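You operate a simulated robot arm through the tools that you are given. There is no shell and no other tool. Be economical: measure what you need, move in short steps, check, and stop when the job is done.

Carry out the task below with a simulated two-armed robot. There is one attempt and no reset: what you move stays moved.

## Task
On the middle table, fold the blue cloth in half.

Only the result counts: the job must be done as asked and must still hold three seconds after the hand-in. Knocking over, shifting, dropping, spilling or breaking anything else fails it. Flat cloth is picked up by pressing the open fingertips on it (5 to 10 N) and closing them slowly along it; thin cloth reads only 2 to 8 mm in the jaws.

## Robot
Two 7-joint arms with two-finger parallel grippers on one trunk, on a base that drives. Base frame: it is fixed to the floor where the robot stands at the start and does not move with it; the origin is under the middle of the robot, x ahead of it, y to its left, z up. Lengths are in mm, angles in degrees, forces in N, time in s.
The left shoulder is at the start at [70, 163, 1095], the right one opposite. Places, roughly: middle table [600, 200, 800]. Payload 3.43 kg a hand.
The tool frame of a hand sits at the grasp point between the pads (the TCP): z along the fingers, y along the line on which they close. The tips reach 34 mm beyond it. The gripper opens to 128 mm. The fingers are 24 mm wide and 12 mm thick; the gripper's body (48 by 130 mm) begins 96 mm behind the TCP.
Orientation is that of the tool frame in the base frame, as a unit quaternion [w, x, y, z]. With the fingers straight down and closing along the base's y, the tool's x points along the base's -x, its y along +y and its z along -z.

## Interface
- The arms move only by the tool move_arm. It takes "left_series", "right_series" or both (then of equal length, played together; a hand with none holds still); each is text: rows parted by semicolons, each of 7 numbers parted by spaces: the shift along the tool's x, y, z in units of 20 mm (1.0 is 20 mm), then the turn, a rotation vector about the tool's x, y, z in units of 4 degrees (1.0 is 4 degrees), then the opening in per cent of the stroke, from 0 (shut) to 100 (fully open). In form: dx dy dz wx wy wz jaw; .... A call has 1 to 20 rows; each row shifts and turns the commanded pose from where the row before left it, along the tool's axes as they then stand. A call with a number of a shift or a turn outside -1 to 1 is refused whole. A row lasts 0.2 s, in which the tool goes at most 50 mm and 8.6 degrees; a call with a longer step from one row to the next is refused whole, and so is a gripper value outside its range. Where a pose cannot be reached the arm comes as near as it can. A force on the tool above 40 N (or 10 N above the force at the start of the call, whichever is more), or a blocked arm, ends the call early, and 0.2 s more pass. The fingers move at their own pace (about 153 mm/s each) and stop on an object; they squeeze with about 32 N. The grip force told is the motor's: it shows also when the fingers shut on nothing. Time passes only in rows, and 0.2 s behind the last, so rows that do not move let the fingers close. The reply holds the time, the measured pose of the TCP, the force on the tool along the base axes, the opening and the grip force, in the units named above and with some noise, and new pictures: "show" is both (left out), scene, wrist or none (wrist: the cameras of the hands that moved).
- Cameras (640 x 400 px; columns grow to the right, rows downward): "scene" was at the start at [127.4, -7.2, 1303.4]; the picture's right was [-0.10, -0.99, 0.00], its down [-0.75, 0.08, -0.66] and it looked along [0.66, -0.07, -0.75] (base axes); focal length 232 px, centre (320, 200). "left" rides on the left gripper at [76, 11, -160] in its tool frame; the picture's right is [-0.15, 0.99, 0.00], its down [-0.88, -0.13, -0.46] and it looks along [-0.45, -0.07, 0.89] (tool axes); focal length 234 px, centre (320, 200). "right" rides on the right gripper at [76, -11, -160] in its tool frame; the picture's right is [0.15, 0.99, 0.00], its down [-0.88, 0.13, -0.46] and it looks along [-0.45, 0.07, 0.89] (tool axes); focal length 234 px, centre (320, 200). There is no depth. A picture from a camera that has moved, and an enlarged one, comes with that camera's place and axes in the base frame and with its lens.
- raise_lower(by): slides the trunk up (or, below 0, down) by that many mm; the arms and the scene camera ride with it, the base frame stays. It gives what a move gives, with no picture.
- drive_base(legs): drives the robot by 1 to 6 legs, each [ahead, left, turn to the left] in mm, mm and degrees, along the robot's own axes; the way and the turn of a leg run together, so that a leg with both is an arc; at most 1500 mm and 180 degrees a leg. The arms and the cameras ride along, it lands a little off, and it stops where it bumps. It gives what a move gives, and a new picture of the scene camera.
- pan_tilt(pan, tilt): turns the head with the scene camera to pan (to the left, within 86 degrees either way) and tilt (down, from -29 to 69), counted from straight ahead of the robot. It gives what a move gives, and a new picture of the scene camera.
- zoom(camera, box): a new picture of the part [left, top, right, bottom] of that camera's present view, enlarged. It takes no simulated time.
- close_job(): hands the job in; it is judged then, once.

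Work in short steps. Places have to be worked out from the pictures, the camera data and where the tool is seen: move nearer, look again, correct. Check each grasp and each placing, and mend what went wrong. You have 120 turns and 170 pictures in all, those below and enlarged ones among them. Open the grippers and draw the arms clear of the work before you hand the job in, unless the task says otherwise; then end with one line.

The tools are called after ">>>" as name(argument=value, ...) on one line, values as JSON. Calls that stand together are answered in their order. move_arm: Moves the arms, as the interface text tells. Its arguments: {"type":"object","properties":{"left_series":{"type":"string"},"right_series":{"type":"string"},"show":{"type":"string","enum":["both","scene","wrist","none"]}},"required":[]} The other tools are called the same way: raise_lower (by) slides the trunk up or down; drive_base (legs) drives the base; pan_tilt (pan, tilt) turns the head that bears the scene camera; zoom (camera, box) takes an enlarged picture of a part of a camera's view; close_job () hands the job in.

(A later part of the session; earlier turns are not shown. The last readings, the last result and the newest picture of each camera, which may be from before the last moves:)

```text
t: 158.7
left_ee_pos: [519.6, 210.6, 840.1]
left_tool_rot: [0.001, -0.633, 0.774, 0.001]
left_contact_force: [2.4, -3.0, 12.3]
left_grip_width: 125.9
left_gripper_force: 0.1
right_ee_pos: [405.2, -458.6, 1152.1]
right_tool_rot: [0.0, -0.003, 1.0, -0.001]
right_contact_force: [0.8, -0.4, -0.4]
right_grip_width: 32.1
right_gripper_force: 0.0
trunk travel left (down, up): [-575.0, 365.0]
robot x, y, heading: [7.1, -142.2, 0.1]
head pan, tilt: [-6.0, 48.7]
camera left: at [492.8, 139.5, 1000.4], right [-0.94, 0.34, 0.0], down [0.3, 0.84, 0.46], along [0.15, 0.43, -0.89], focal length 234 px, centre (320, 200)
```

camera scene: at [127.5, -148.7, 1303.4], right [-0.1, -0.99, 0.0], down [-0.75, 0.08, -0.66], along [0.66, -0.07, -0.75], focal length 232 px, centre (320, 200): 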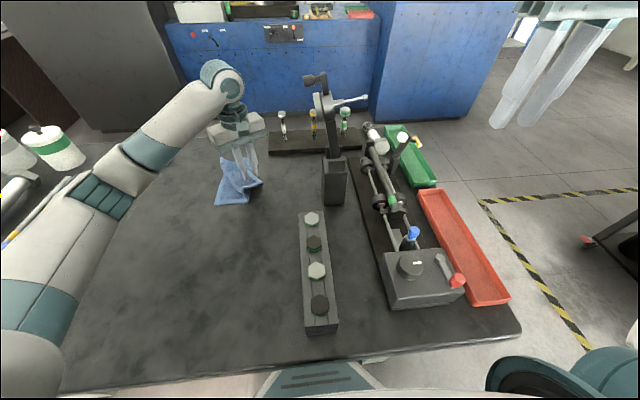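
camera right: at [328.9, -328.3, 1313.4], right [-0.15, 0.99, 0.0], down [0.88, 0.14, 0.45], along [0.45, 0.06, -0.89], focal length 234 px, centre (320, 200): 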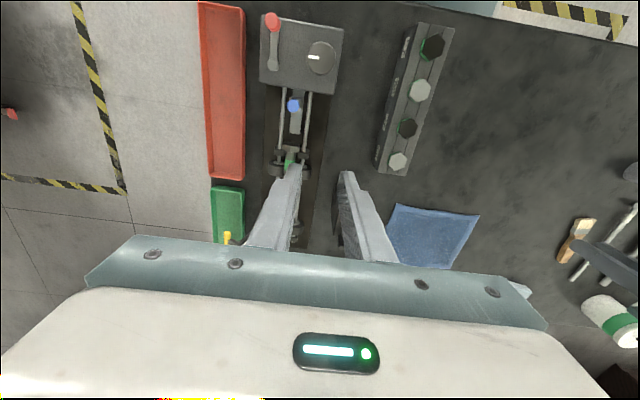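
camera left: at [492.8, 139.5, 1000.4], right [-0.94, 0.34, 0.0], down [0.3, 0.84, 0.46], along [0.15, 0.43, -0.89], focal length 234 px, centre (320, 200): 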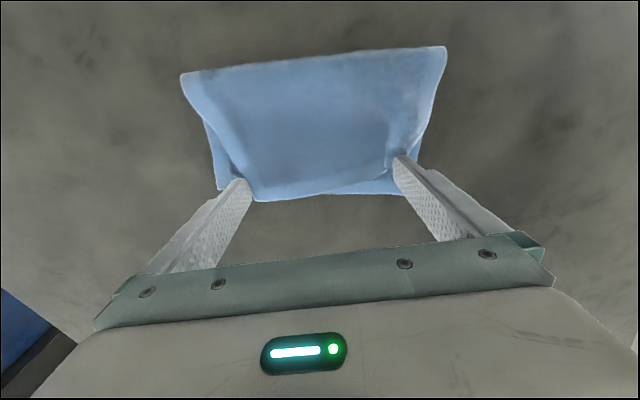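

It appears to have spread. I lift straight up and inspect.

>>> move_arm(left_series="0 0 -0.6 0 0 0 100;0 0 -1 0 0 0 100;0 0 -1 0 0 0 100;-0.7 0 -1 0 0 0 100;-1 0 0 0 0 0 90;-1 0 0 0 0 0 80;0 0 0 0 0 0 80", show="none")

>>> zoom(camera="left", box=[150, 0, 450, 200])

```text
t: 160.3
left_ee_pos: [529.5, 264.0, 913.6]
left_tool_rot: [0.0, -0.634, 0.773, 0.0]
left_contact_force: [0.9, -0.6, 0.1]
left_grip_width: 102.6
left_gripper_force: 0.1
right_ee_pos: [406.1, -458.2, 1151.9]
right_tool_rot: [-0.002, -0.003, 1.0, -0.002]
right_contact_force: [-0.1, -0.3, -0.5]
right_grip_width: 31.8
right_gripper_force: 0.1
trunk travel left (down, up): [-575.0, 365.0]
robot x, y, heading: [0.3, -142.9, 0.1]
head pan, tilt: [-6.0, 48.7]
```

```text
2.00 times, centred on (300, 100) of left
camera zoom: at [503.5, 193.6, 1072.7], right [-0.94, 0.34, 0.0], down [0.3, 0.84, 0.46], along [0.15, 0.43, -0.89], focal length 468 px, centre (360, 400)
```

zoom: 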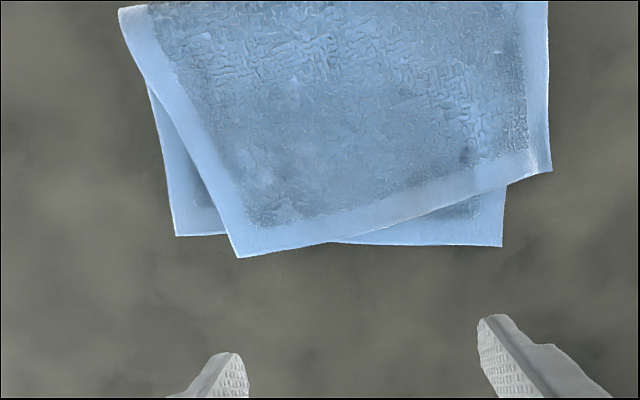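

Now both layers are flat, but the upper is rotated about 15° relative to the lower (a skewed crease). I take a scene view for the whole geometry.

>>> zoom(camera="scene", box=[150, 165, 260, 255])

```text
4.44 times, centred on (205, 210) of scene
camera zoom: at [127.6, -148.9, 1303.4], right [-0.1, -0.99, 0.0], down [-0.75, 0.08, -0.66], along [0.66, -0.07, -0.75], focal length 1030 px, centre (831, 156)
```

zoom: 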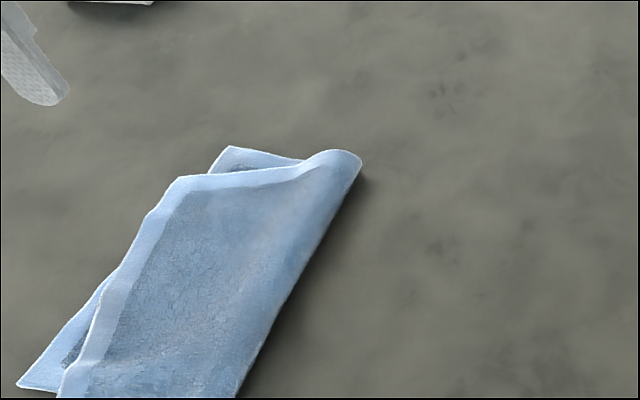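

Crease geometry is clear: BR ≈ (414,230) must go to BL ≈ (444,259), and TR ≈ (581,215) to TL ≈ (608,194), so about +28 mm in x overall. BR now overhangs the lower layer's near edge, so I grip there, closing along y (yaw about 0). I rotate the hand first.

>>> move_arm(left_series="0 0 -0.1 0 0 1 40;0 0 -0.1 0 0 1 22;0 0 0 0 0 1 22;0 0 0 0 0 1 22;0 0 0 0 0 1 22;0 0 0 0 0 1 22;0 0 0 0 0 1 22;0 0 0 0 0 1 22;0 0 0 0 0 1 22;0 0 0 0 0 1 22;0 0 0 0 0 1 22;0 0 0 0 0 1 22;0 0 0 0 0 1 22;0 0 0 0 0 1 22;0 0 0 0 0 1 22;0 0 0 0 0 1 22;0 0 0 0 0 1 22;0 0 0 0 0 1 22;0 0 0 0 0 1 22;0 0 0 0 0 0 22", show="none")

>>> move_arm(left_series="0.9 -0.5 0 0 0 0 22;0.9 -0.5 0 0 0 0 22;0.9 -0.5 0.2 0 0 0 22;0.9 -0.5 0.4 0 0 0 22;0.9 -0.5 0.5 0 0 0 22;0.9 -0.5 0.5 0 0 0 22;0 0 0.5 0 0 0 22;0 0 0.5 0 0 0 22;0 0 0 0 0 0 22", show="wrist")

```text
t: 164.5
left_ee_pos: [531.5, 264.1, 917.6]
left_tool_rot: [-0.001, -0.022, 1.0, 0.0]
left_contact_force: [0.3, 0.7, 0.1]
left_grip_width: 28.2
left_gripper_force: 0.2
right_ee_pos: [405.7, -459.0, 1151.6]
right_tool_rot: [-0.001, -0.003, 1.0, -0.004]
right_contact_force: [0.0, -0.7, 0.1]
right_grip_width: 32.2
right_gripper_force: 0.0
trunk travel left (down, up): [-575.0, 365.0]
robot x, y, heading: [0.4, -141.2, 0.0]
head pan, tilt: [-6.0, 48.7]
```

```text
t: 166.5
left_ee_pos: [426.0, 199.3, 864.4]
left_tool_rot: [0.0, -0.023, 1.0, 0.0]
left_contact_force: [0.6, 0.3, -1.0]
left_grip_width: 28.2
left_gripper_force: 0.1
right_ee_pos: [405.0, -457.8, 1151.7]
right_tool_rot: [-0.001, -0.004, 1.0, -0.003]
right_contact_force: [-0.9, -0.5, 0.4]
right_grip_width: 31.8
right_gripper_force: 0.0
trunk travel left (down, up): [-575.0, 365.0]
robot x, y, heading: [-0.3, -142.3, 0.2]
head pan, tilt: [-6.0, 48.7]
camera left: at [349.2, 207.6, 1023.9], right [0.1, 0.99, 0.0], down [0.89, -0.09, 0.45], along [0.45, -0.05, -0.89], focal length 234 px, centre (320, 200)
```

left: 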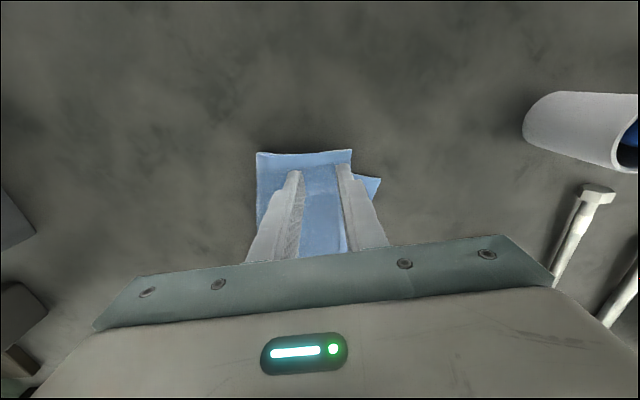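

BR and its overhanging near strip are in view. I shift 8 mm toward BR and 6 mm outward, then lower to contact.

>>> move_arm(left_series="0.3 0.35 0.4 0 0 0 22;0 0 0.4 0 0 0 22;0 0 0.3 0 0 0 22;0 0 0.15 0 0 0 22;0 0 0.06 0 0 0 22;0 0 0 0 0 0 22", show="wrist")

```text
t: 167.9
left_ee_pos: [419.0, 205.3, 838.8]
left_tool_rot: [-0.001, -0.023, 1.0, 0.0]
left_contact_force: [0.9, 1.1, 5.3]
left_grip_width: 27.6
left_gripper_force: 0.1
right_ee_pos: [405.7, -457.7, 1152.3]
right_tool_rot: [-0.001, -0.003, 1.0, -0.003]
right_contact_force: [1.0, -0.2, 0.1]
right_grip_width: 32.1
right_gripper_force: 0.1
trunk travel left (down, up): [-575.0, 365.0]
robot x, y, heading: [-0.9, -145.4, 0.2]
head pan, tilt: [-6.0, 48.7]
camera left: at [342.0, 214.6, 998.7], right [0.1, 0.99, 0.0], down [0.89, -0.09, 0.46], along [0.45, -0.05, -0.89], focal length 234 px, centre (320, 200)
```

left: 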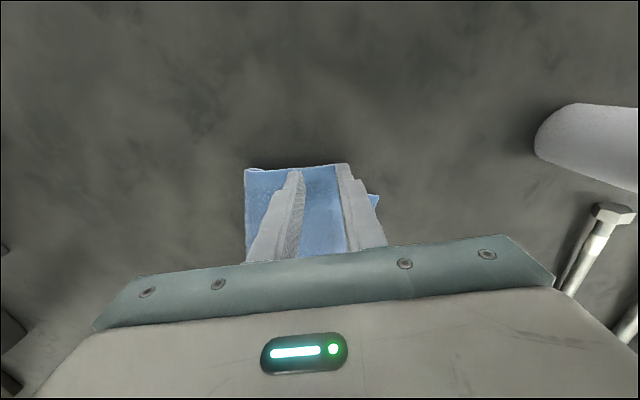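

Contact 5.3 N at near single-layer height. I close slowly and lift 20 mm.

>>> move_arm(left_series="0 0 0.03 0 0 0 22;0 0 0 0 0 0 20;0 0 0 0 0 0 18;0 0 0 0 0 0 16;0 0 0 0 0 0 14;0 0 0 0 0 0 12;0 0 0 0 0 0 10;0 0 0 0 0 0 8;0 0 0 0 0 0 6;0 0 0 0 0 0 4;0 0 0 0 0 0 2;0 0 0 0 0 0 0;0 0 0 0 0 0 0;0 0 -0.5 0 0 0 0;0 0 -0.6 0 0 0 0;-0.2 0 -0.7 0 0 0 0;0 0 0 0 0 0 0", show="wrist")

```text
t: 171.5
left_ee_pos: [422.2, 207.1, 872.6]
left_tool_rot: [-0.001, -0.023, 1.0, 0.0]
left_contact_force: [0.3, 0.2, 0.2]
left_grip_width: 4.9
left_gripper_force: 31.8
right_ee_pos: [405.6, -457.9, 1152.8]
right_tool_rot: [-0.001, -0.003, 1.0, -0.003]
right_contact_force: [0.6, -0.1, 0.4]
right_grip_width: 31.9
right_gripper_force: 0.1
trunk travel left (down, up): [-575.0, 365.0]
robot x, y, heading: [-1.1, -143.8, 0.2]
head pan, tilt: [-6.0, 48.7]
camera left: at [345.3, 215.7, 1032.5], right [0.1, 0.99, 0.0], down [0.89, -0.09, 0.45], along [0.45, -0.05, -0.89], focal length 234 px, centre (320, 200)
```

left: 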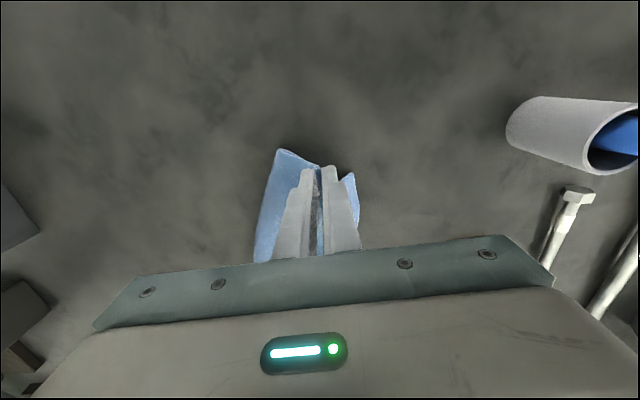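

Gripped (4.9 mm). I raise another 25 mm while moving +25 mm in x, then view the scene.

>>> move_arm(left_series="-0.4 0 -0.5 0 0 0 0;-0.4 0 -0.5 0 0 0 0;-0.4 0.1 -0.3 0 0 0 0;0 0 0 0 0 0 0", show="none")

>>> zoom(camera="scene", box=[140, 165, 260, 275])

```text
t: 172.5
left_ee_pos: [446.4, 211.0, 900.7]
left_tool_rot: [0.0, -0.023, 1.0, 0.001]
left_contact_force: [0.1, 0.7, 0.9]
left_grip_width: 5.4
left_gripper_force: 32.1
right_ee_pos: [406.1, -457.0, 1153.2]
right_tool_rot: [-0.002, -0.003, 1.0, -0.002]
right_contact_force: [-0.2, 0.4, 0.5]
right_grip_width: 32.0
right_gripper_force: 0.1
trunk travel left (down, up): [-575.0, 365.0]
robot x, y, heading: [0.5, -142.0, 0.2]
head pan, tilt: [-6.0, 48.7]
```

```text
3.64 times, centred on (200, 220) of scene
camera zoom: at [127.3, -148.6, 1303.4], right [-0.1, -0.99, 0.0], down [-0.75, 0.08, -0.66], along [0.66, -0.07, -0.75], focal length 843 px, centre (756, 127)
```

zoom: 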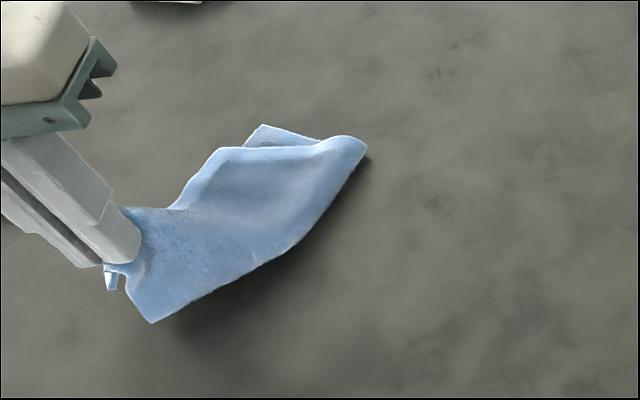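

Both layers seem caught. I set it back down flat where it came from and release.

>>> move_arm(left_series="0.4 0 0.5 0 0 0 0;0.4 0 0.7 0 0 0 0;0.4 0 0.7 0 0 0 0;0.2 0 0.6 0 0 0 0;0 0 0.2 0 0 0 0;0 0 0 0 0 0 4;0 0 0 0 0 0 9;0 0 0 0 0 0 15;0 0 0 0 0 0 24;0 0 -0.4 0 0 0 26;0 0 -0.8 0 0 0 26;0 0 -1 0 0 0 26;0.5 0.5 -1 0 0 0 26;0 1 -0.8 0 0 0 26;0 1 0 0 0 0 26;-0.5 1 0 0 0 0 26;-1 1 0 0 0 0 26;-1 0.5 0 0 0 0 26;0 0 0 0 0 0 26", show="wrist")

>>> zoom(camera="scene", box=[140, 165, 260, 275])

```text
t: 176.5
left_ee_pos: [454.5, 308.7, 927.8]
left_tool_rot: [0.001, -0.023, 1.0, -0.001]
left_contact_force: [-0.2, -0.6, -0.3]
left_grip_width: 33.4
left_gripper_force: 0.1
right_ee_pos: [405.8, -457.0, 1152.3]
right_tool_rot: [-0.001, -0.003, 1.0, -0.003]
right_contact_force: [0.1, 0.2, -0.6]
right_grip_width: 32.0
right_gripper_force: 0.0
trunk travel left (down, up): [-575.0, 365.0]
robot x, y, heading: [-1.9, -143.4, 0.1]
head pan, tilt: [-6.0, 48.7]
camera left: at [377.6, 317.9, 1086.6], right [0.1, 0.99, 0.0], down [0.89, -0.09, 0.46], along [0.45, -0.05, -0.89], focal length 234 px, centre (320, 200)
```

left: 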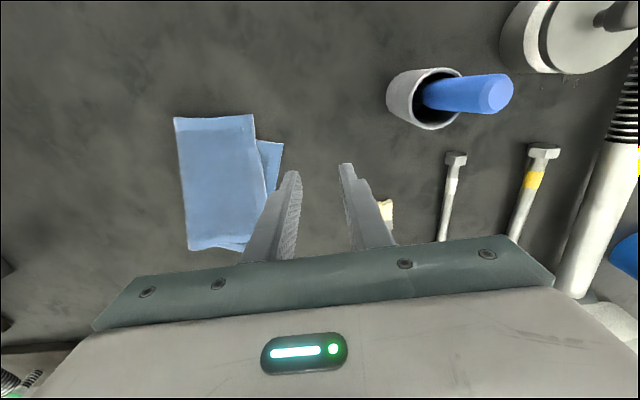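

```text
3.64 times, centred on (200, 220) of scene
camera zoom: at [126.9, -148.6, 1303.4], right [-0.1, -0.99, 0.0], down [-0.75, 0.08, -0.66], along [0.66, -0.07, -0.75], focal length 843 px, centre (756, 127)
```

zoom: 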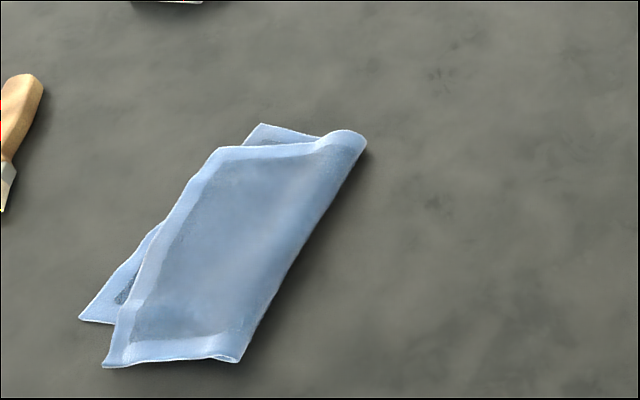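

Fold is still intact: BR ≈ (402,240) overhangs the lower near edge, and BL ≈ (438,267). I try once more, gripping only the outermost strip, pad centred on the edge about 25 mm from BR at (402,215).

>>> move_arm(left_series="0.57 -0.91 0.2 0 0 0 20;0.57 -0.91 0.3 0 0 0 20;0.57 -0.91 0.4 0 0 0 20;0.57 -0.91 0.5 0 0 0 20;0.57 -0.91 0.5 0 0 0 20;0 0 0.7 0 0 0 20;0 0 0.7 0 0 0 20;0 0 0.4 0 0 0 20;0 0 0 0 0 0 20", show="wrist")

```text
t: 178.5
left_ee_pos: [400.3, 215.1, 849.9]
left_tool_rot: [0.0, -0.024, 1.0, 0.0]
left_contact_force: [-0.5, -0.4, -0.1]
left_grip_width: 25.5
left_gripper_force: 0.1
right_ee_pos: [406.3, -458.1, 1151.0]
right_tool_rot: [-0.001, -0.004, 1.0, -0.002]
right_contact_force: [-0.2, -0.2, 0.3]
right_grip_width: 31.8
right_gripper_force: 0.0
trunk travel left (down, up): [-575.0, 365.0]
robot x, y, heading: [-2.1, -141.9, -0.1]
head pan, tilt: [-6.0, 48.7]
camera left: at [324.3, 223.7, 1009.8], right [0.1, 0.99, 0.0], down [0.89, -0.09, 0.46], along [0.45, -0.05, -0.89], focal length 234 px, centre (320, 200)
```

left: 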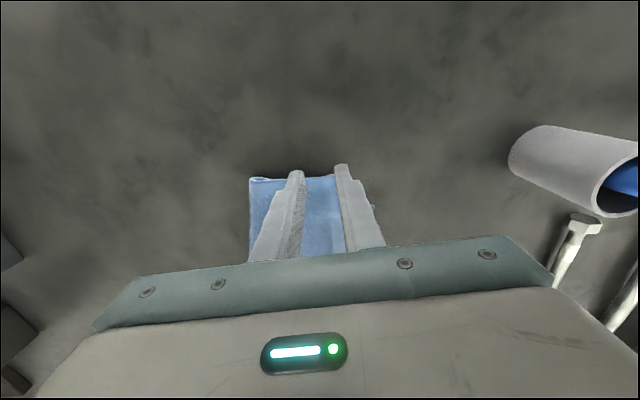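

Well positioned. I lower to contact.

>>> move_arm(left_series="0 -0.2 0.3 0 0 0 20;0 0 0.15 0 0 0 20;0 0 0.12 0 0 0 20;0 0 0.06 0 0 0 20;0 0 0 0 0 0 20", show="none")

```text
t: 179.7
left_ee_pos: [401.0, 211.4, 838.5]
left_tool_rot: [0.0, -0.024, 1.0, 0.0]
left_contact_force: [1.1, 0.2, 3.2]
left_grip_width: 25.7
left_gripper_force: 0.0
right_ee_pos: [405.1, -458.0, 1151.7]
right_tool_rot: [-0.001, -0.003, 1.0, -0.003]
right_contact_force: [-0.6, 1.0, -0.2]
right_grip_width: 31.8
right_gripper_force: 0.0
trunk travel left (down, up): [-575.0, 365.0]
robot x, y, heading: [-1.7, -145.0, 0.0]
head pan, tilt: [-6.0, 48.7]
```

3.2 N: I press 1 mm more, close slowly, and lift 45 mm straight.

>>> move_arm(left_series="0 0 0.06 0 0 0 20;0 0 0 0 0 0 18.5;0 0 0 0 0 0 17;0 0 0 0 0 0 15;0 0 0 0 0 0 13;0 0 0 0 0 0 11;0 0 0 0 0 0 9;0 0 0 0 0 0 7;0 0 0 0 0 0 5;0 0 0 0 0 0 3;0 0 0 0 0 0 1;0 0 0 0 0 0 0;0 0 0 0 0 0 0;0 -0.2 -0.7 0 0 0 0;0 -0.3 -0.8 0 0 0 0;0 -0.3 -0.8 0 0 0 0;0 0 0 0 0 0 0", show="none")

>>> zoom(camera="scene", box=[140, 165, 260, 275])

```text
t: 183.3
left_ee_pos: [402.0, 194.6, 883.6]
left_tool_rot: [0.0, -0.024, 1.0, 0.0]
left_contact_force: [0.0, 0.8, -0.8]
left_grip_width: 3.1
left_gripper_force: 32.2
right_ee_pos: [404.7, -457.7, 1153.7]
right_tool_rot: [-0.001, -0.004, 1.0, -0.002]
right_contact_force: [0.5, 0.3, -0.6]
right_grip_width: 32.0
right_gripper_force: 0.1
trunk travel left (down, up): [-575.0, 365.0]
robot x, y, heading: [-0.4, -142.4, 0.1]
head pan, tilt: [-6.0, 48.7]
```

```text
3.64 times, centred on (200, 220) of scene
camera zoom: at [127.2, -148.3, 1303.4], right [-0.1, -0.99, 0.0], down [-0.75, 0.08, -0.66], along [0.66, -0.07, -0.75], focal length 843 px, centre (756, 127)
```

zoom: 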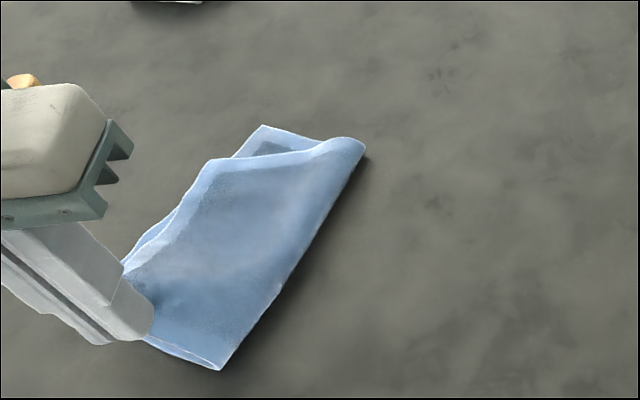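

Single layer held (3.1 mm). I carry it to BL at about (436,244), turning 16° clockwise to square the layers, and lower.

>>> move_arm(left_series="-0.45 0.6 -0.2 0 0 1 0;-0.45 0.6 0 0 0 1 0;-0.45 0.6 0.1 0 0 1 0;-0.45 0.6 0.3 0 0 1 0;0 0 0.5 0 0 0 0;0 0 0.6 0 0 0 0;0 0 0.4 0 0 0 0;0 0 0 0 0 0 0", show="wrist")

>>> zoom(camera="scene", box=[140, 165, 260, 275])

```text
t: 185.1
left_ee_pos: [440.1, 240.2, 850.1]
left_tool_rot: [-0.001, 0.117, 0.993, 0.001]
left_contact_force: [-0.6, 0.4, -0.9]
left_grip_width: 2.8
left_gripper_force: 32.3
right_ee_pos: [406.5, -457.9, 1152.5]
right_tool_rot: [0.0, -0.003, 1.0, -0.002]
right_contact_force: [-0.2, 0.7, 0.1]
right_grip_width: 32.1
right_gripper_force: 0.1
trunk travel left (down, up): [-575.0, 365.0]
robot x, y, heading: [2.9, -139.4, -0.1]
head pan, tilt: [-6.0, 48.7]
camera left: at [368.6, 271.1, 1010.0], right [0.37, 0.93, 0.0], down [0.83, -0.33, 0.45], along [0.42, -0.17, -0.89], focal length 234 px, centre (320, 200)
```

left: 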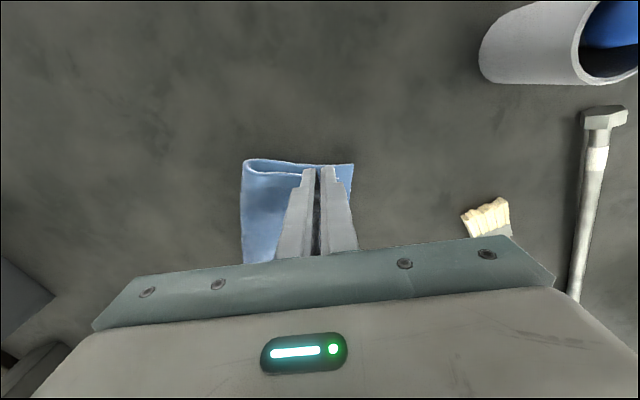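

```text
3.64 times, centred on (200, 220) of scene
camera zoom: at [127.4, -148.6, 1303.4], right [-0.1, -0.99, 0.0], down [-0.75, 0.08, -0.66], along [0.66, -0.07, -0.75], focal length 843 px, centre (756, 127)
```

zoom: 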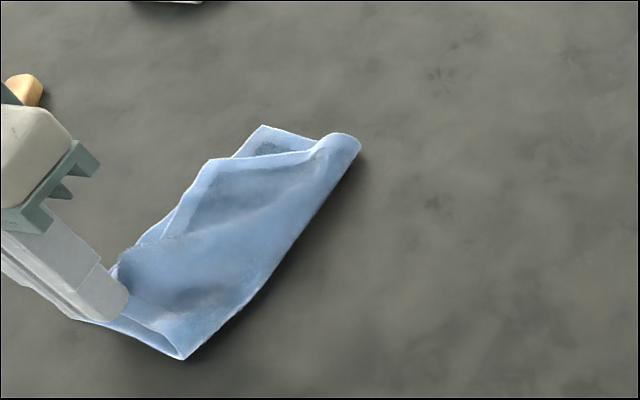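

Near edges are now parallel and BR is close to BL. I lower slightly, release and rise.

>>> move_arm(left_series="0 0 0.2 0 0 0 0;0 0 0 0 0 0 3;0 0 0 0 0 0 6;0 0 0 0 0 0 10;0 0 0 0 0 0 15;0 0 0 0 0 0 22;0 0 -0.4 0 0 0 25;0 0 -0.8 0 0 0 25;0 0 -1 0 0 0 25;0 0.7 -1 0 0 0 25;0 1 -0.5 0 0 0 25;-0.5 1 0 0 0 0 25;-1 1 0 0 0 0 25;-1 0 0 0 0 0 25;0 0 0 0 0 0 25", show="none")

>>> zoom(camera="left", box=[130, 60, 370, 270])

>>> zoom(camera="scene", box=[140, 165, 260, 275])

```text
t: 188.3
left_ee_pos: [510.1, 303.1, 922.0]
left_tool_rot: [0.0, 0.116, 0.993, 0.0]
left_contact_force: [-0.1, 0.5, 0.6]
left_grip_width: 31.9
left_gripper_force: 0.2
right_ee_pos: [404.8, -456.9, 1152.2]
right_tool_rot: [-0.001, -0.003, 1.0, -0.003]
right_contact_force: [0.4, -0.7, 0.1]
right_grip_width: 31.9
right_gripper_force: 0.0
trunk travel left (down, up): [-575.0, 365.0]
robot x, y, heading: [1.9, -143.2, 0.0]
head pan, tilt: [-6.0, 48.7]
```

```text
1.90 times, centred on (250, 165) of left
camera zoom: at [437.6, 332.4, 1080.7], right [0.37, 0.93, 0.0], down [0.83, -0.33, 0.46], along [0.42, -0.17, -0.89], focal length 446 px, centre (453, 267)
```

zoom: 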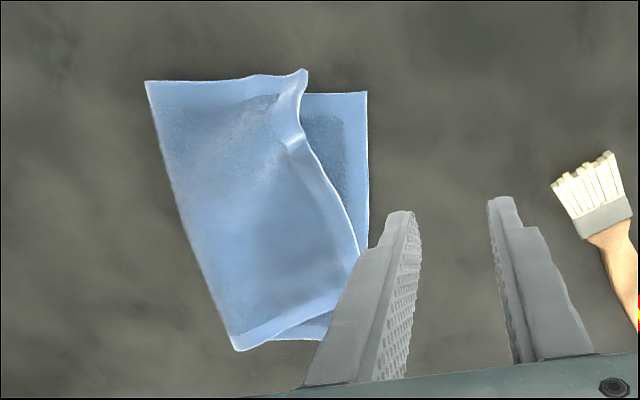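

```text
3.64 times, centred on (200, 220) of scene
camera zoom: at [126.9, -148.2, 1303.4], right [-0.1, -0.99, 0.0], down [-0.75, 0.08, -0.66], along [0.66, -0.07, -0.75], focal length 843 px, centre (756, 127)
```

zoom: 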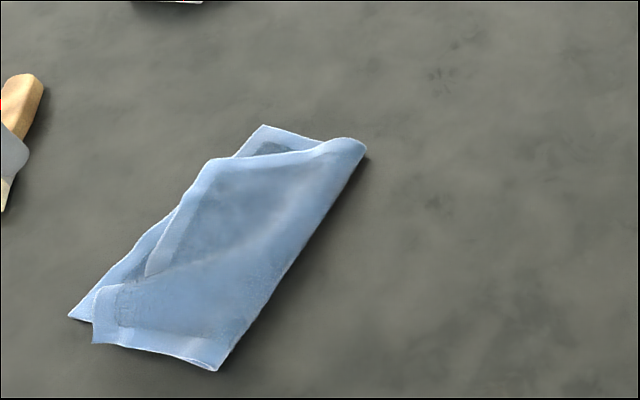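

The layers are parallel now but a ruck near BR keeps it about 30 mm short of BL. I use the spread trick again here: one finger near the crease, one near BR. I position at (423,203) with jaw 50%.

>>> move_arm(left_series="0.44 -0.84 0 0 0 0 50;0.44 -0.84 0.2 0 0 0 50;0.44 -0.84 0.4 0 0 0 50;0.44 -0.84 0.4 0 0 0 50;0.44 -0.84 0.4 0 0 0 50;0.44 -0.84 0.5 0 0 0 50;0.44 -0.84 0.5 0 0 0 50;0 0 0.6 0 0 0 50;0 0 0 0 0 0 50", show="wrist")

```text
t: 190.3
left_ee_pos: [422.6, 201.1, 859.6]
left_tool_rot: [0.0, 0.116, 0.993, -0.001]
left_contact_force: [-0.5, -0.2, -0.7]
left_grip_width: 64.0
left_gripper_force: 0.0
right_ee_pos: [405.8, -456.9, 1152.6]
right_tool_rot: [0.0, -0.004, 1.0, -0.003]
right_contact_force: [-0.1, 0.2, -0.1]
right_grip_width: 32.1
right_gripper_force: 0.0
trunk travel left (down, up): [-575.0, 365.0]
robot x, y, heading: [2.4, -139.6, 0.3]
head pan, tilt: [-6.0, 48.7]
camera left: at [349.7, 231.0, 1019.6], right [0.37, 0.93, 0.0], down [0.83, -0.33, 0.46], along [0.42, -0.17, -0.89], focal length 234 px, centre (320, 200)
```

left: 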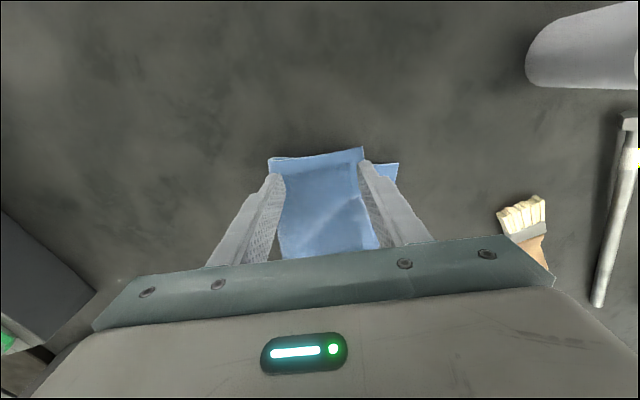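

Fingers are on the crease side and BR side. I go 5 mm deeper and lower to contact.

>>> move_arm(left_series="-0.25 -0.1 0.3 0 0 0 50;0 0 0.3 0 0 0 50;0 0 0.15 0 0 0 50;0 0 0.1 0 0 0 50;0 0 0 0 0 0 50", show="none")

```text
t: 191.5
left_ee_pos: [424.6, 199.8, 844.0]
left_tool_rot: [-0.001, 0.115, 0.993, -0.001]
left_contact_force: [-0.5, -0.2, 1.2]
left_grip_width: 64.0
left_gripper_force: 0.0
right_ee_pos: [405.4, -457.6, 1152.9]
right_tool_rot: [0.0, -0.003, 1.0, -0.003]
right_contact_force: [-0.2, 0.1, -0.7]
right_grip_width: 32.1
right_gripper_force: 0.1
trunk travel left (down, up): [-575.0, 365.0]
robot x, y, heading: [-1.6, -143.9, 0.1]
head pan, tilt: [-6.0, 48.7]
```

Light contact. I press about 3 mm more and spread slowly to 85%, then lift straight off.

>>> move_arm(left_series="0 0 0.1 0 0 0 50;0 0 0.06 0 0 0 52;0 0 0 0 0 0 55;0 0 0 0 0 0 58;0 0 0 0 0 0 61;0 0 0 0 0 0 64;0 0 0 0 0 0 67;0 0 0 0 0 0 70;0 0 0 0 0 0 73;0 0 0 0 0 0 76;0 0 0 0 0 0 79;0 0 0 0 0 0 82;0 0 0 0 0 0 85;0 0 0 0 0 0 85;0 0 -0.5 0 0 0 85;0 0 -1 0 0 0 85;0 0 -1 0 0 0 85;0 0 -1 0 0 0 70;0 0 0 0 0 0 50", show="none")

>>> move_arm(left_series="0 1 -0.3 0 0 0 40;0 1 0 0 0 0 40;0 1 0 0 0 0 40;-0.5 1 0 0 0 0 40;-1 1 0 0 0 0 40;-1 1 0 0 0 0 40;-1 0 0 0 0 0 40;-0.5 0 0 0 0 0 40;0 0 0 0 0 0 40", show="none")

>>> zoom(camera="left", box=[130, 40, 370, 270])

>>> zoom(camera="scene", box=[140, 165, 260, 275])

```text
t: 195.5
left_ee_pos: [423.6, 198.5, 910.2]
left_tool_rot: [0.0, 0.116, 0.993, 0.0]
left_contact_force: [-0.7, 0.7, 0.8]
left_grip_width: 63.9
left_gripper_force: 0.1
right_ee_pos: [406.2, -458.4, 1152.5]
right_tool_rot: [-0.001, -0.003, 1.0, -0.004]
right_contact_force: [0.3, 0.4, -0.2]
right_grip_width: 31.9
right_gripper_force: 0.1
trunk travel left (down, up): [-575.0, 365.0]
robot x, y, heading: [-2.5, -140.8, 0.3]
head pan, tilt: [-6.0, 48.7]
```

```text
t: 197.5
left_ee_pos: [527.6, 296.9, 917.4]
left_tool_rot: [0.0, 0.116, 0.993, 0.0]
left_contact_force: [-0.4, 0.1, -0.4]
left_grip_width: 51.4
left_gripper_force: 0.1
right_ee_pos: [406.1, -457.1, 1152.2]
right_tool_rot: [-0.001, -0.003, 1.0, -0.003]
right_contact_force: [-0.6, -0.3, -0.1]
right_grip_width: 31.9
right_gripper_force: 0.1
trunk travel left (down, up): [-575.0, 365.0]
robot x, y, heading: [-2.5, -140.1, 0.3]
head pan, tilt: [-6.0, 48.7]
```

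```text
1.74 times, centred on (250, 155) of left
camera zoom: at [456.4, 326.4, 1076.1], right [0.37, 0.93, 0.0], down [0.83, -0.33, 0.45], along [0.42, -0.17, -0.89], focal length 407 px, centre (442, 278)
```

zoom: 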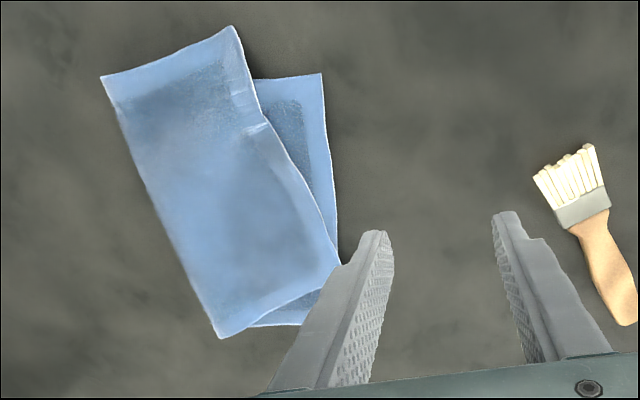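

```text
3.64 times, centred on (200, 220) of scene
camera zoom: at [127.4, -148.5, 1303.4], right [-0.1, -0.99, 0.0], down [-0.75, 0.08, -0.66], along [0.66, -0.07, -0.75], focal length 843 px, centre (756, 127)
```

zoom: 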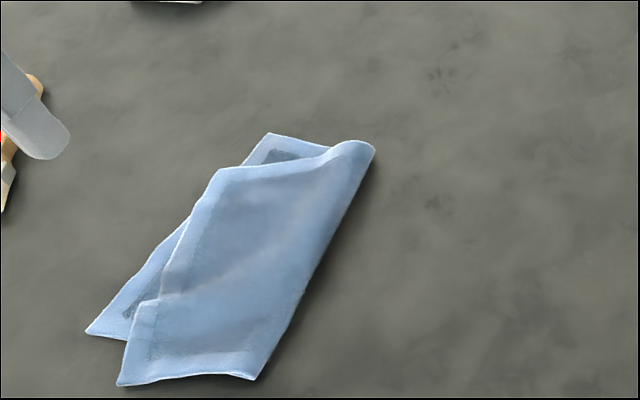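

Flattening restores the skewed crease, so I re-lay BR once more, with overshoot this time. BR ≈ (393,227) has a good single-layer overhang. I go to the grip point (392,201).

>>> move_arm(left_series="0.69 -0.78 0 0 0 0 20;0.69 -0.78 0 0 0 0 20;0.69 -0.78 0.2 0 0 0 20;0.69 -0.78 0.3 0 0 0 20;0.69 -0.78 0.4 0 0 0 20;0.69 -0.78 0.4 0 0 0 20;0.69 -0.78 0.4 0 0 0 20;0.69 -0.78 0.4 0 0 0 20;0 0 0.5 0 0 -1 20;0 0 0.5 0 0 -1 20;0 0 0.2 0 0 0 20;0 0 0 0 0 0 20", show="wrist")

```text
t: 200.1
left_ee_pos: [393.1, 203.5, 850.1]
left_tool_rot: [0.0, 0.047, 0.999, 0.0]
left_contact_force: [0.0, -0.3, 0.3]
left_grip_width: 25.8
left_gripper_force: 0.1
right_ee_pos: [405.9, -458.9, 1151.8]
right_tool_rot: [-0.001, -0.004, 1.0, -0.003]
right_contact_force: [0.0, 0.8, 0.7]
right_grip_width: 32.0
right_gripper_force: 0.0
trunk travel left (down, up): [-575.0, 365.0]
robot x, y, heading: [-1.0, -142.1, -0.1]
head pan, tilt: [-6.0, 48.7]
camera left: at [318.1, 221.7, 1008.9], right [0.24, 0.97, 0.0], down [0.87, -0.21, 0.46], along [0.44, -0.11, -0.89], focal length 234 px, centre (320, 200)
```

left: 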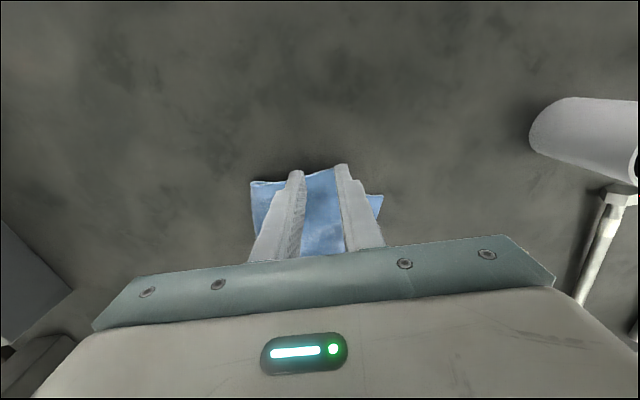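

Same geometry as the last clean grip. I lower to contact.

>>> move_arm(left_series="0 -0.15 0.3 0 0 0 20;0 0 0.15 0 0 0 20;0 0 0.12 0 0 0 20;0 0 0.08 0 0 0 20;0 0 0 0 0 0 20", show="none")

```text
t: 201.3
left_ee_pos: [393.9, 197.8, 837.1]
left_tool_rot: [0.001, 0.046, 0.999, 0.001]
left_contact_force: [3.2, 1.6, 19.4]
left_grip_width: 24.8
left_gripper_force: 0.0
right_ee_pos: [405.4, -459.3, 1152.6]
right_tool_rot: [-0.001, -0.003, 1.0, -0.001]
right_contact_force: [0.5, 0.2, 1.0]
right_grip_width: 31.8
right_gripper_force: 0.1
trunk travel left (down, up): [-575.0, 365.0]
robot x, y, heading: [-0.2, -142.0, 0.0]
head pan, tilt: [-6.0, 48.7]
```

19 N is a bit firm. I ease slightly, close slowly, then lift 55 mm.

>>> move_arm(left_series="0 0 -0.04 0 0 0 20;0 0 0 0 0 0 18.5;0 0 0 0 0 0 17;0 0 0 0 0 0 15;0 0 0 0 0 0 13;0 0 0 0 0 0 11;0 0 0 0 0 0 9;0 0 0 0 0 0 7;0 0 0 0 0 0 5;0 0 0 0 0 0 3;0 0 0 0 0 0 1;0 0 0 0 0 0 0;0 0 0 0 0 0 0;0 -0.2 -0.7 0 0 0 0;0 -0.3 -0.9 0 0 0 0;0 -0.3 -0.9 0 0 0 0;0 0 -0.4 0 0 0 0;0 0 0 0 0 0 0", show="none")

>>> zoom(camera="scene", box=[140, 165, 260, 275])

```text
t: 205.1
left_ee_pos: [391.7, 182.7, 894.7]
left_tool_rot: [-0.001, 0.046, 0.999, 0.0]
left_contact_force: [1.2, -0.5, -0.5]
left_grip_width: 2.9
left_gripper_force: 31.7
right_ee_pos: [405.9, -457.2, 1152.0]
right_tool_rot: [0.0, -0.003, 1.0, -0.002]
right_contact_force: [0.0, 0.4, 0.5]
right_grip_width: 31.9
right_gripper_force: 0.0
trunk travel left (down, up): [-575.0, 365.0]
robot x, y, heading: [-0.1, -141.6, 0.2]
head pan, tilt: [-6.0, 48.7]
```

```text
3.64 times, centred on (200, 220) of scene
camera zoom: at [127.6, -148.5, 1303.4], right [-0.1, -0.99, 0.0], down [-0.75, 0.08, -0.66], along [0.66, -0.07, -0.75], focal length 843 px, centre (756, 127)
```

zoom: 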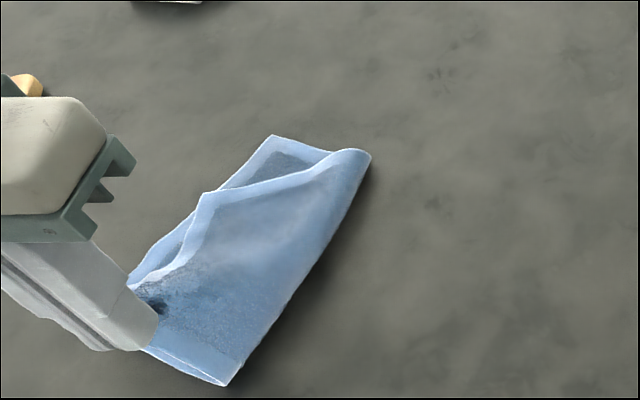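

Single layer held (2.9 mm). I carry it past BL with overshoot to about (455,256), turning 18°, and lower.

>>> move_arm(left_series="-0.45 0.7 -0.5 0 0 0.9 0;-0.45 0.85 -0.3 0 0 0.9 0;-0.45 0.9 0 0 0 0.9 0;-0.45 0.9 0.2 0 0 0.9 0;-0.45 0.9 0.5 0 0 0.9 0;0 0 0.8 0 0 0 0;0 0 0.8 0 0 0 0;0 0 0.7 0 0 0 0;0 0 0 0 0 0 0", show="wrist")

>>> zoom(camera="scene", box=[140, 165, 260, 275])

```text
t: 207.1
left_ee_pos: [452.3, 257.3, 851.0]
left_tool_rot: [0.0, 0.201, 0.979, 0.0]
left_contact_force: [-0.1, 0.3, -0.3]
left_grip_width: 2.7
left_gripper_force: 32.0
right_ee_pos: [406.0, -457.3, 1152.3]
right_tool_rot: [-0.001, -0.003, 1.0, -0.003]
right_contact_force: [-0.6, -1.2, 0.4]
right_grip_width: 32.1
right_gripper_force: 0.1
trunk travel left (down, up): [-575.0, 365.0]
robot x, y, heading: [-0.8, -142.6, 0.2]
head pan, tilt: [-6.0, 48.7]
camera left: at [386.8, 297.4, 1010.5], right [0.53, 0.85, 0.0], down [0.76, -0.47, 0.45], along [0.39, -0.24, -0.89], focal length 234 px, centre (320, 200)
```

left: 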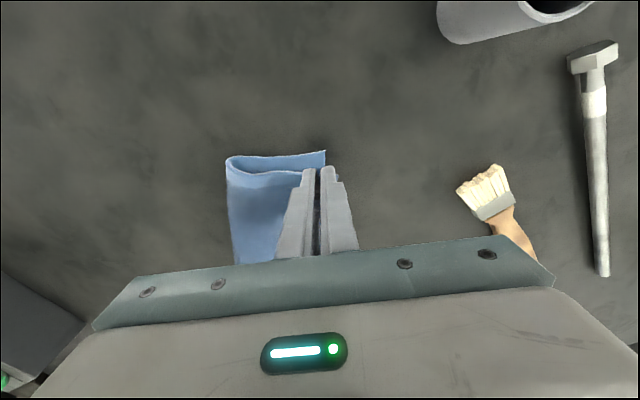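

```text
3.64 times, centred on (200, 220) of scene
camera zoom: at [127.4, -148.7, 1303.4], right [-0.1, -0.99, 0.0], down [-0.75, 0.08, -0.66], along [0.66, -0.07, -0.75], focal length 843 px, centre (756, 127)
```

zoom: 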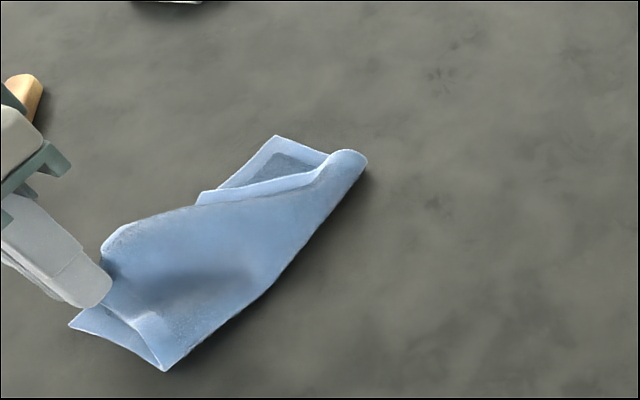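

The upper edge now has a slack hump between TR and the grip, which should relax toward both corners. I lower slightly, release and withdraw.

>>> move_arm(left_series="0 0 0.2 0 0 0 0;0 0 0 0 0 0 3;0 0 0 0 0 0 6;0 0 0 0 0 0 10;0 0 0 0 0 0 15;0 0 0 0 0 0 22;0 0 -0.4 0 0 0 25;0 0 -0.8 0 0 0 25;0 0 -1 0 0 0 25;0 0.7 -1 0 0 0 25;0 1 -0.5 0 0 0 25;-0.5 1 0 0 0 0 25;-1 1 0 0 0 0 25;-1 0 0 0 0 0 25;-1 0 0 0 0 0 25;0 0 0 0 0 0 25", show="none")

>>> zoom(camera="scene", box=[140, 165, 260, 275])

```text
t: 210.5
left_ee_pos: [547.6, 295.3, 923.1]
left_tool_rot: [0.0, 0.202, 0.979, 0.0]
left_contact_force: [0.0, -0.1, -0.9]
left_grip_width: 32.1
left_gripper_force: 0.0
right_ee_pos: [404.3, -454.4, 1151.7]
right_tool_rot: [-0.002, -0.003, 1.0, -0.003]
right_contact_force: [-0.4, -0.3, -0.2]
right_grip_width: 32.0
right_gripper_force: 0.1
trunk travel left (down, up): [-575.0, 365.0]
robot x, y, heading: [1.3, -143.0, 0.3]
head pan, tilt: [-6.0, 48.7]
```

```text
3.64 times, centred on (200, 220) of scene
camera zoom: at [126.9, -148.3, 1303.5], right [-0.1, -0.99, 0.0], down [-0.75, 0.08, -0.66], along [0.66, -0.07, -0.75], focal length 843 px, centre (756, 127)
```

zoom: 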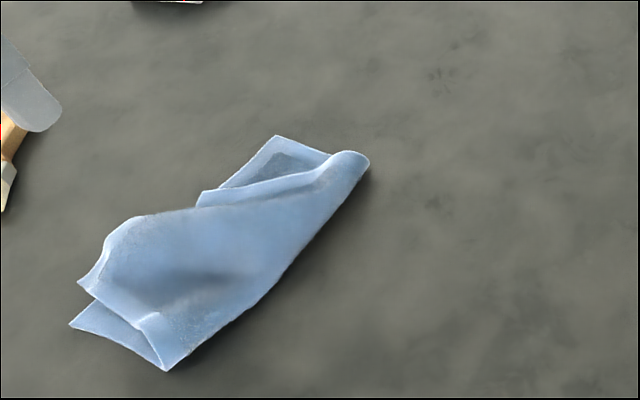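

BR is now within about 27 mm of BL, and a big slack hump lies between BR and TR (TR is about 65 mm short of TL). The two-finger spread along the left edge suits this: I rotate to yaw about 57° and go to (492,232) with jaw 45%.

>>> move_arm(left_series="0 0 0 0 0 -1 45;0 0 0 0 0 -1 45;0 0 0 0 0 -1 45;0 0 0 0 0 -1 45;0 0 0 0 0 -1 45;0 0 0 0 0 -1 45;0 0 0 0 0 -1 45;0 0 0 0 0 -1 45;0 0 0 0 0 -1 45;0 0 0 0 0 -1 45;0 0 0 0 0 -1 45;0 0 0 0 0 -1 45;0 0 0 0 0 -1 45;0 0 0 0 0 -1 45;0 0 0 0 0 -1 45;0 0 0 0 0 -1 45;0 0 0 0 0 -1 45;0 0 0 0 0 -1 45;0 0 0 0 0 -1 45;0 0 0 0 0 -1 45", show="none")

>>> move_arm(left_series="0.83 0.12 0 0 0 0 45;0.83 0.12 0.2 0 0 0 45;0.83 0.12 0.3 0 0 0 45;0.83 0.12 0.4 0 0 0 45;0.83 0.12 0.4 0 0 0 45;0 0 0.6 0 0 0 45;0 0 0.5 0 0 0 45;0 0 0 0 0 0 45", show="wrist")

```text
t: 214.7
left_ee_pos: [547.9, 296.1, 920.7]
left_tool_rot: [-0.001, -0.475, 0.88, 0.001]
left_contact_force: [-0.4, -0.6, 0.2]
left_grip_width: 57.7
left_gripper_force: 0.0
right_ee_pos: [405.2, -457.9, 1151.7]
right_tool_rot: [-0.001, -0.004, 1.0, -0.003]
right_contact_force: [0.4, -0.4, 0.2]
right_grip_width: 32.0
right_gripper_force: 0.1
trunk travel left (down, up): [-575.0, 365.0]
robot x, y, heading: [-0.1, -141.9, -0.0]
head pan, tilt: [-6.0, 48.7]
```

```text
t: 216.5
left_ee_pos: [491.9, 233.4, 871.8]
left_tool_rot: [0.0, -0.475, 0.88, 0.002]
left_contact_force: [-0.3, 0.6, -0.2]
left_grip_width: 57.7
left_gripper_force: 0.0
right_ee_pos: [406.2, -458.3, 1153.3]
right_tool_rot: [-0.001, -0.004, 1.0, -0.002]
right_contact_force: [0.6, 0.0, -0.6]
right_grip_width: 32.3
right_gripper_force: 0.1
trunk travel left (down, up): [-575.0, 365.0]
robot x, y, heading: [-0.2, -138.0, 0.0]
head pan, tilt: [-6.0, 48.7]
camera left: at [439.1, 177.0, 1031.7], right [-0.75, 0.67, 0.0], down [0.59, 0.66, 0.46], along [0.3, 0.34, -0.89], focal length 234 px, centre (320, 200)
```

left: 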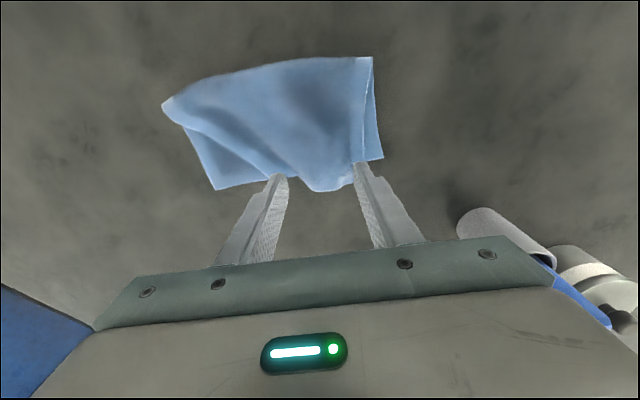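

Excellent alignment: the fingers sit just inside TR and BR with the hump between. I lower to contact.

>>> move_arm(left_series="0.1 0 0.5 0 0 0 45;0 0 0.5 0 0 0 45;0 0 0.25 0 0 0 45;0 0 0.15 0 0 0 45;0 0 0.08 0 0 0 45;0 0 0 0 0 0 45", show="none")

```text
t: 217.9
left_ee_pos: [490.9, 231.4, 844.6]
left_tool_rot: [0.0, -0.475, 0.88, 0.0]
left_contact_force: [0.7, 0.1, 0.1]
left_grip_width: 57.6
left_gripper_force: 0.0
right_ee_pos: [405.7, -458.4, 1152.3]
right_tool_rot: [0.0, -0.003, 1.0, -0.003]
right_contact_force: [0.4, -0.3, -0.2]
right_grip_width: 32.2
right_gripper_force: 0.0
trunk travel left (down, up): [-575.0, 365.0]
robot x, y, heading: [0.6, -148.3, 0.1]
head pan, tilt: [-6.0, 48.7]
```

No contact yet. I press about 5 mm more and spread: first symmetric to 87%, then holding the near finger while the far one continues. Then I lift and withdraw.

>>> move_arm(left_series="0 0 0.15 0 0 0 45;0 0 0.1 0 0 0 45;0 0 0.02 0 0 0 49;0 0 0 0 0 0 53;0 0 0 0 0 0 57;0 0 0 0 0 0 61;0 0 0 0 0 0 65;0 0 0 0 0 0 69;0 0 0 0 0 0 73;0 0 0 0 0 0 77;0 0 0 0 0 0 81;0 0 0 0 0 0 85;0 -0.08 0 0 0 0 88;0 -0.08 0 0 0 0 91;0 -0.08 0 0 0 0 94;0 -0.08 0 0 0 0 97;0 -0.08 0 0 0 0 100;0 0 0 0 0 0 100", show="none")

>>> move_arm(left_series="0 0 -0.5 0 0 0 100;0 0 -1 0 0 0 100;0 0 -1 0 0 0 100;-0.7 0 -1 0 0 0 90;-1 0 -0.5 0 0 0 80;-1 0 0 0 0 0 60;0 0 0 0 0 0 40;0 0 0 0 0 0 40", show="wrist")

>>> zoom(camera="scene", box=[140, 165, 260, 275])

```text
t: 221.7
left_ee_pos: [496.6, 226.6, 840.1]
left_tool_rot: [0.0, -0.475, 0.88, 0.0]
left_contact_force: [-2.6, 0.4, 10.6]
left_grip_width: 124.0
left_gripper_force: 0.1
right_ee_pos: [405.7, -458.3, 1152.2]
right_tool_rot: [-0.002, -0.003, 1.0, -0.003]
right_contact_force: [0.2, -0.4, -0.5]
right_grip_width: 31.8
right_gripper_force: 0.1
trunk travel left (down, up): [-575.0, 365.0]
robot x, y, heading: [-3.1, -140.6, -0.2]
head pan, tilt: [-6.0, 48.7]
```

```text
t: 223.5
left_ee_pos: [527.4, 273.3, 919.4]
left_tool_rot: [-0.001, -0.475, 0.88, 0.0]
left_contact_force: [0.3, -0.3, -0.9]
left_grip_width: 51.2
left_gripper_force: 0.1
right_ee_pos: [406.1, -457.2, 1152.8]
right_tool_rot: [-0.001, -0.003, 1.0, -0.003]
right_contact_force: [0.7, -0.5, -0.2]
right_grip_width: 32.1
right_gripper_force: 0.1
trunk travel left (down, up): [-575.0, 365.0]
robot x, y, heading: [0.0, -139.4, -0.1]
head pan, tilt: [-6.0, 48.7]
camera left: at [476.3, 216.4, 1079.1], right [-0.75, 0.67, 0.0], down [0.59, 0.66, 0.46], along [0.3, 0.34, -0.89], focal length 234 px, centre (320, 200)
```

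left: 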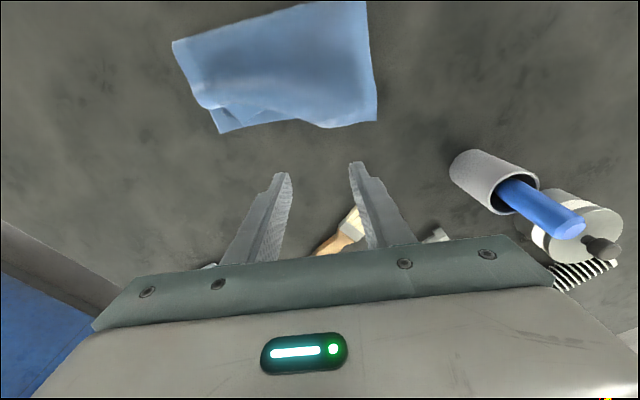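

```text
3.64 times, centred on (200, 220) of scene
camera zoom: at [127.5, -148.4, 1303.4], right [-0.1, -0.99, 0.0], down [-0.75, 0.08, -0.66], along [0.66, -0.07, -0.75], focal length 843 px, centre (756, 127)
```

zoom: 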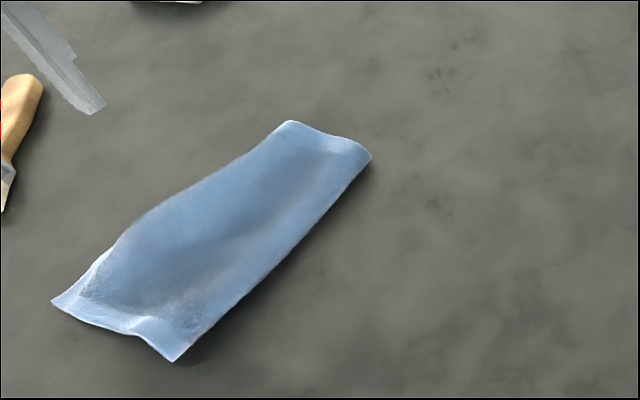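

That looks like a clean half fold now. One close check from above.

>>> zoom(camera="left", box=[160, 0, 390, 145])

```text
2.76 times, centred on (275, 72) of left
camera zoom: at [476.3, 216.4, 1079.1], right [-0.75, 0.67, 0.0], down [0.59, 0.66, 0.46], along [0.3, 0.34, -0.89], focal length 646 px, centre (444, 552)
```

zoom: 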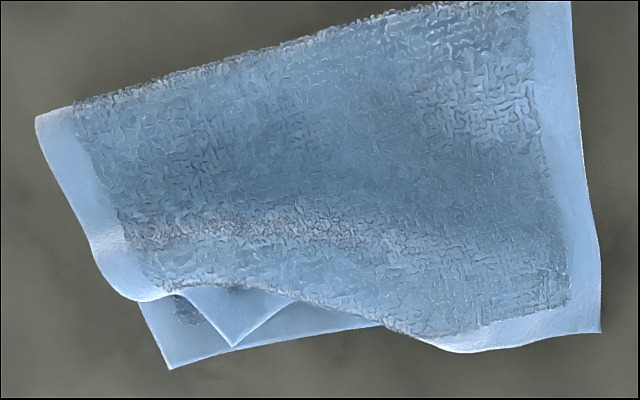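

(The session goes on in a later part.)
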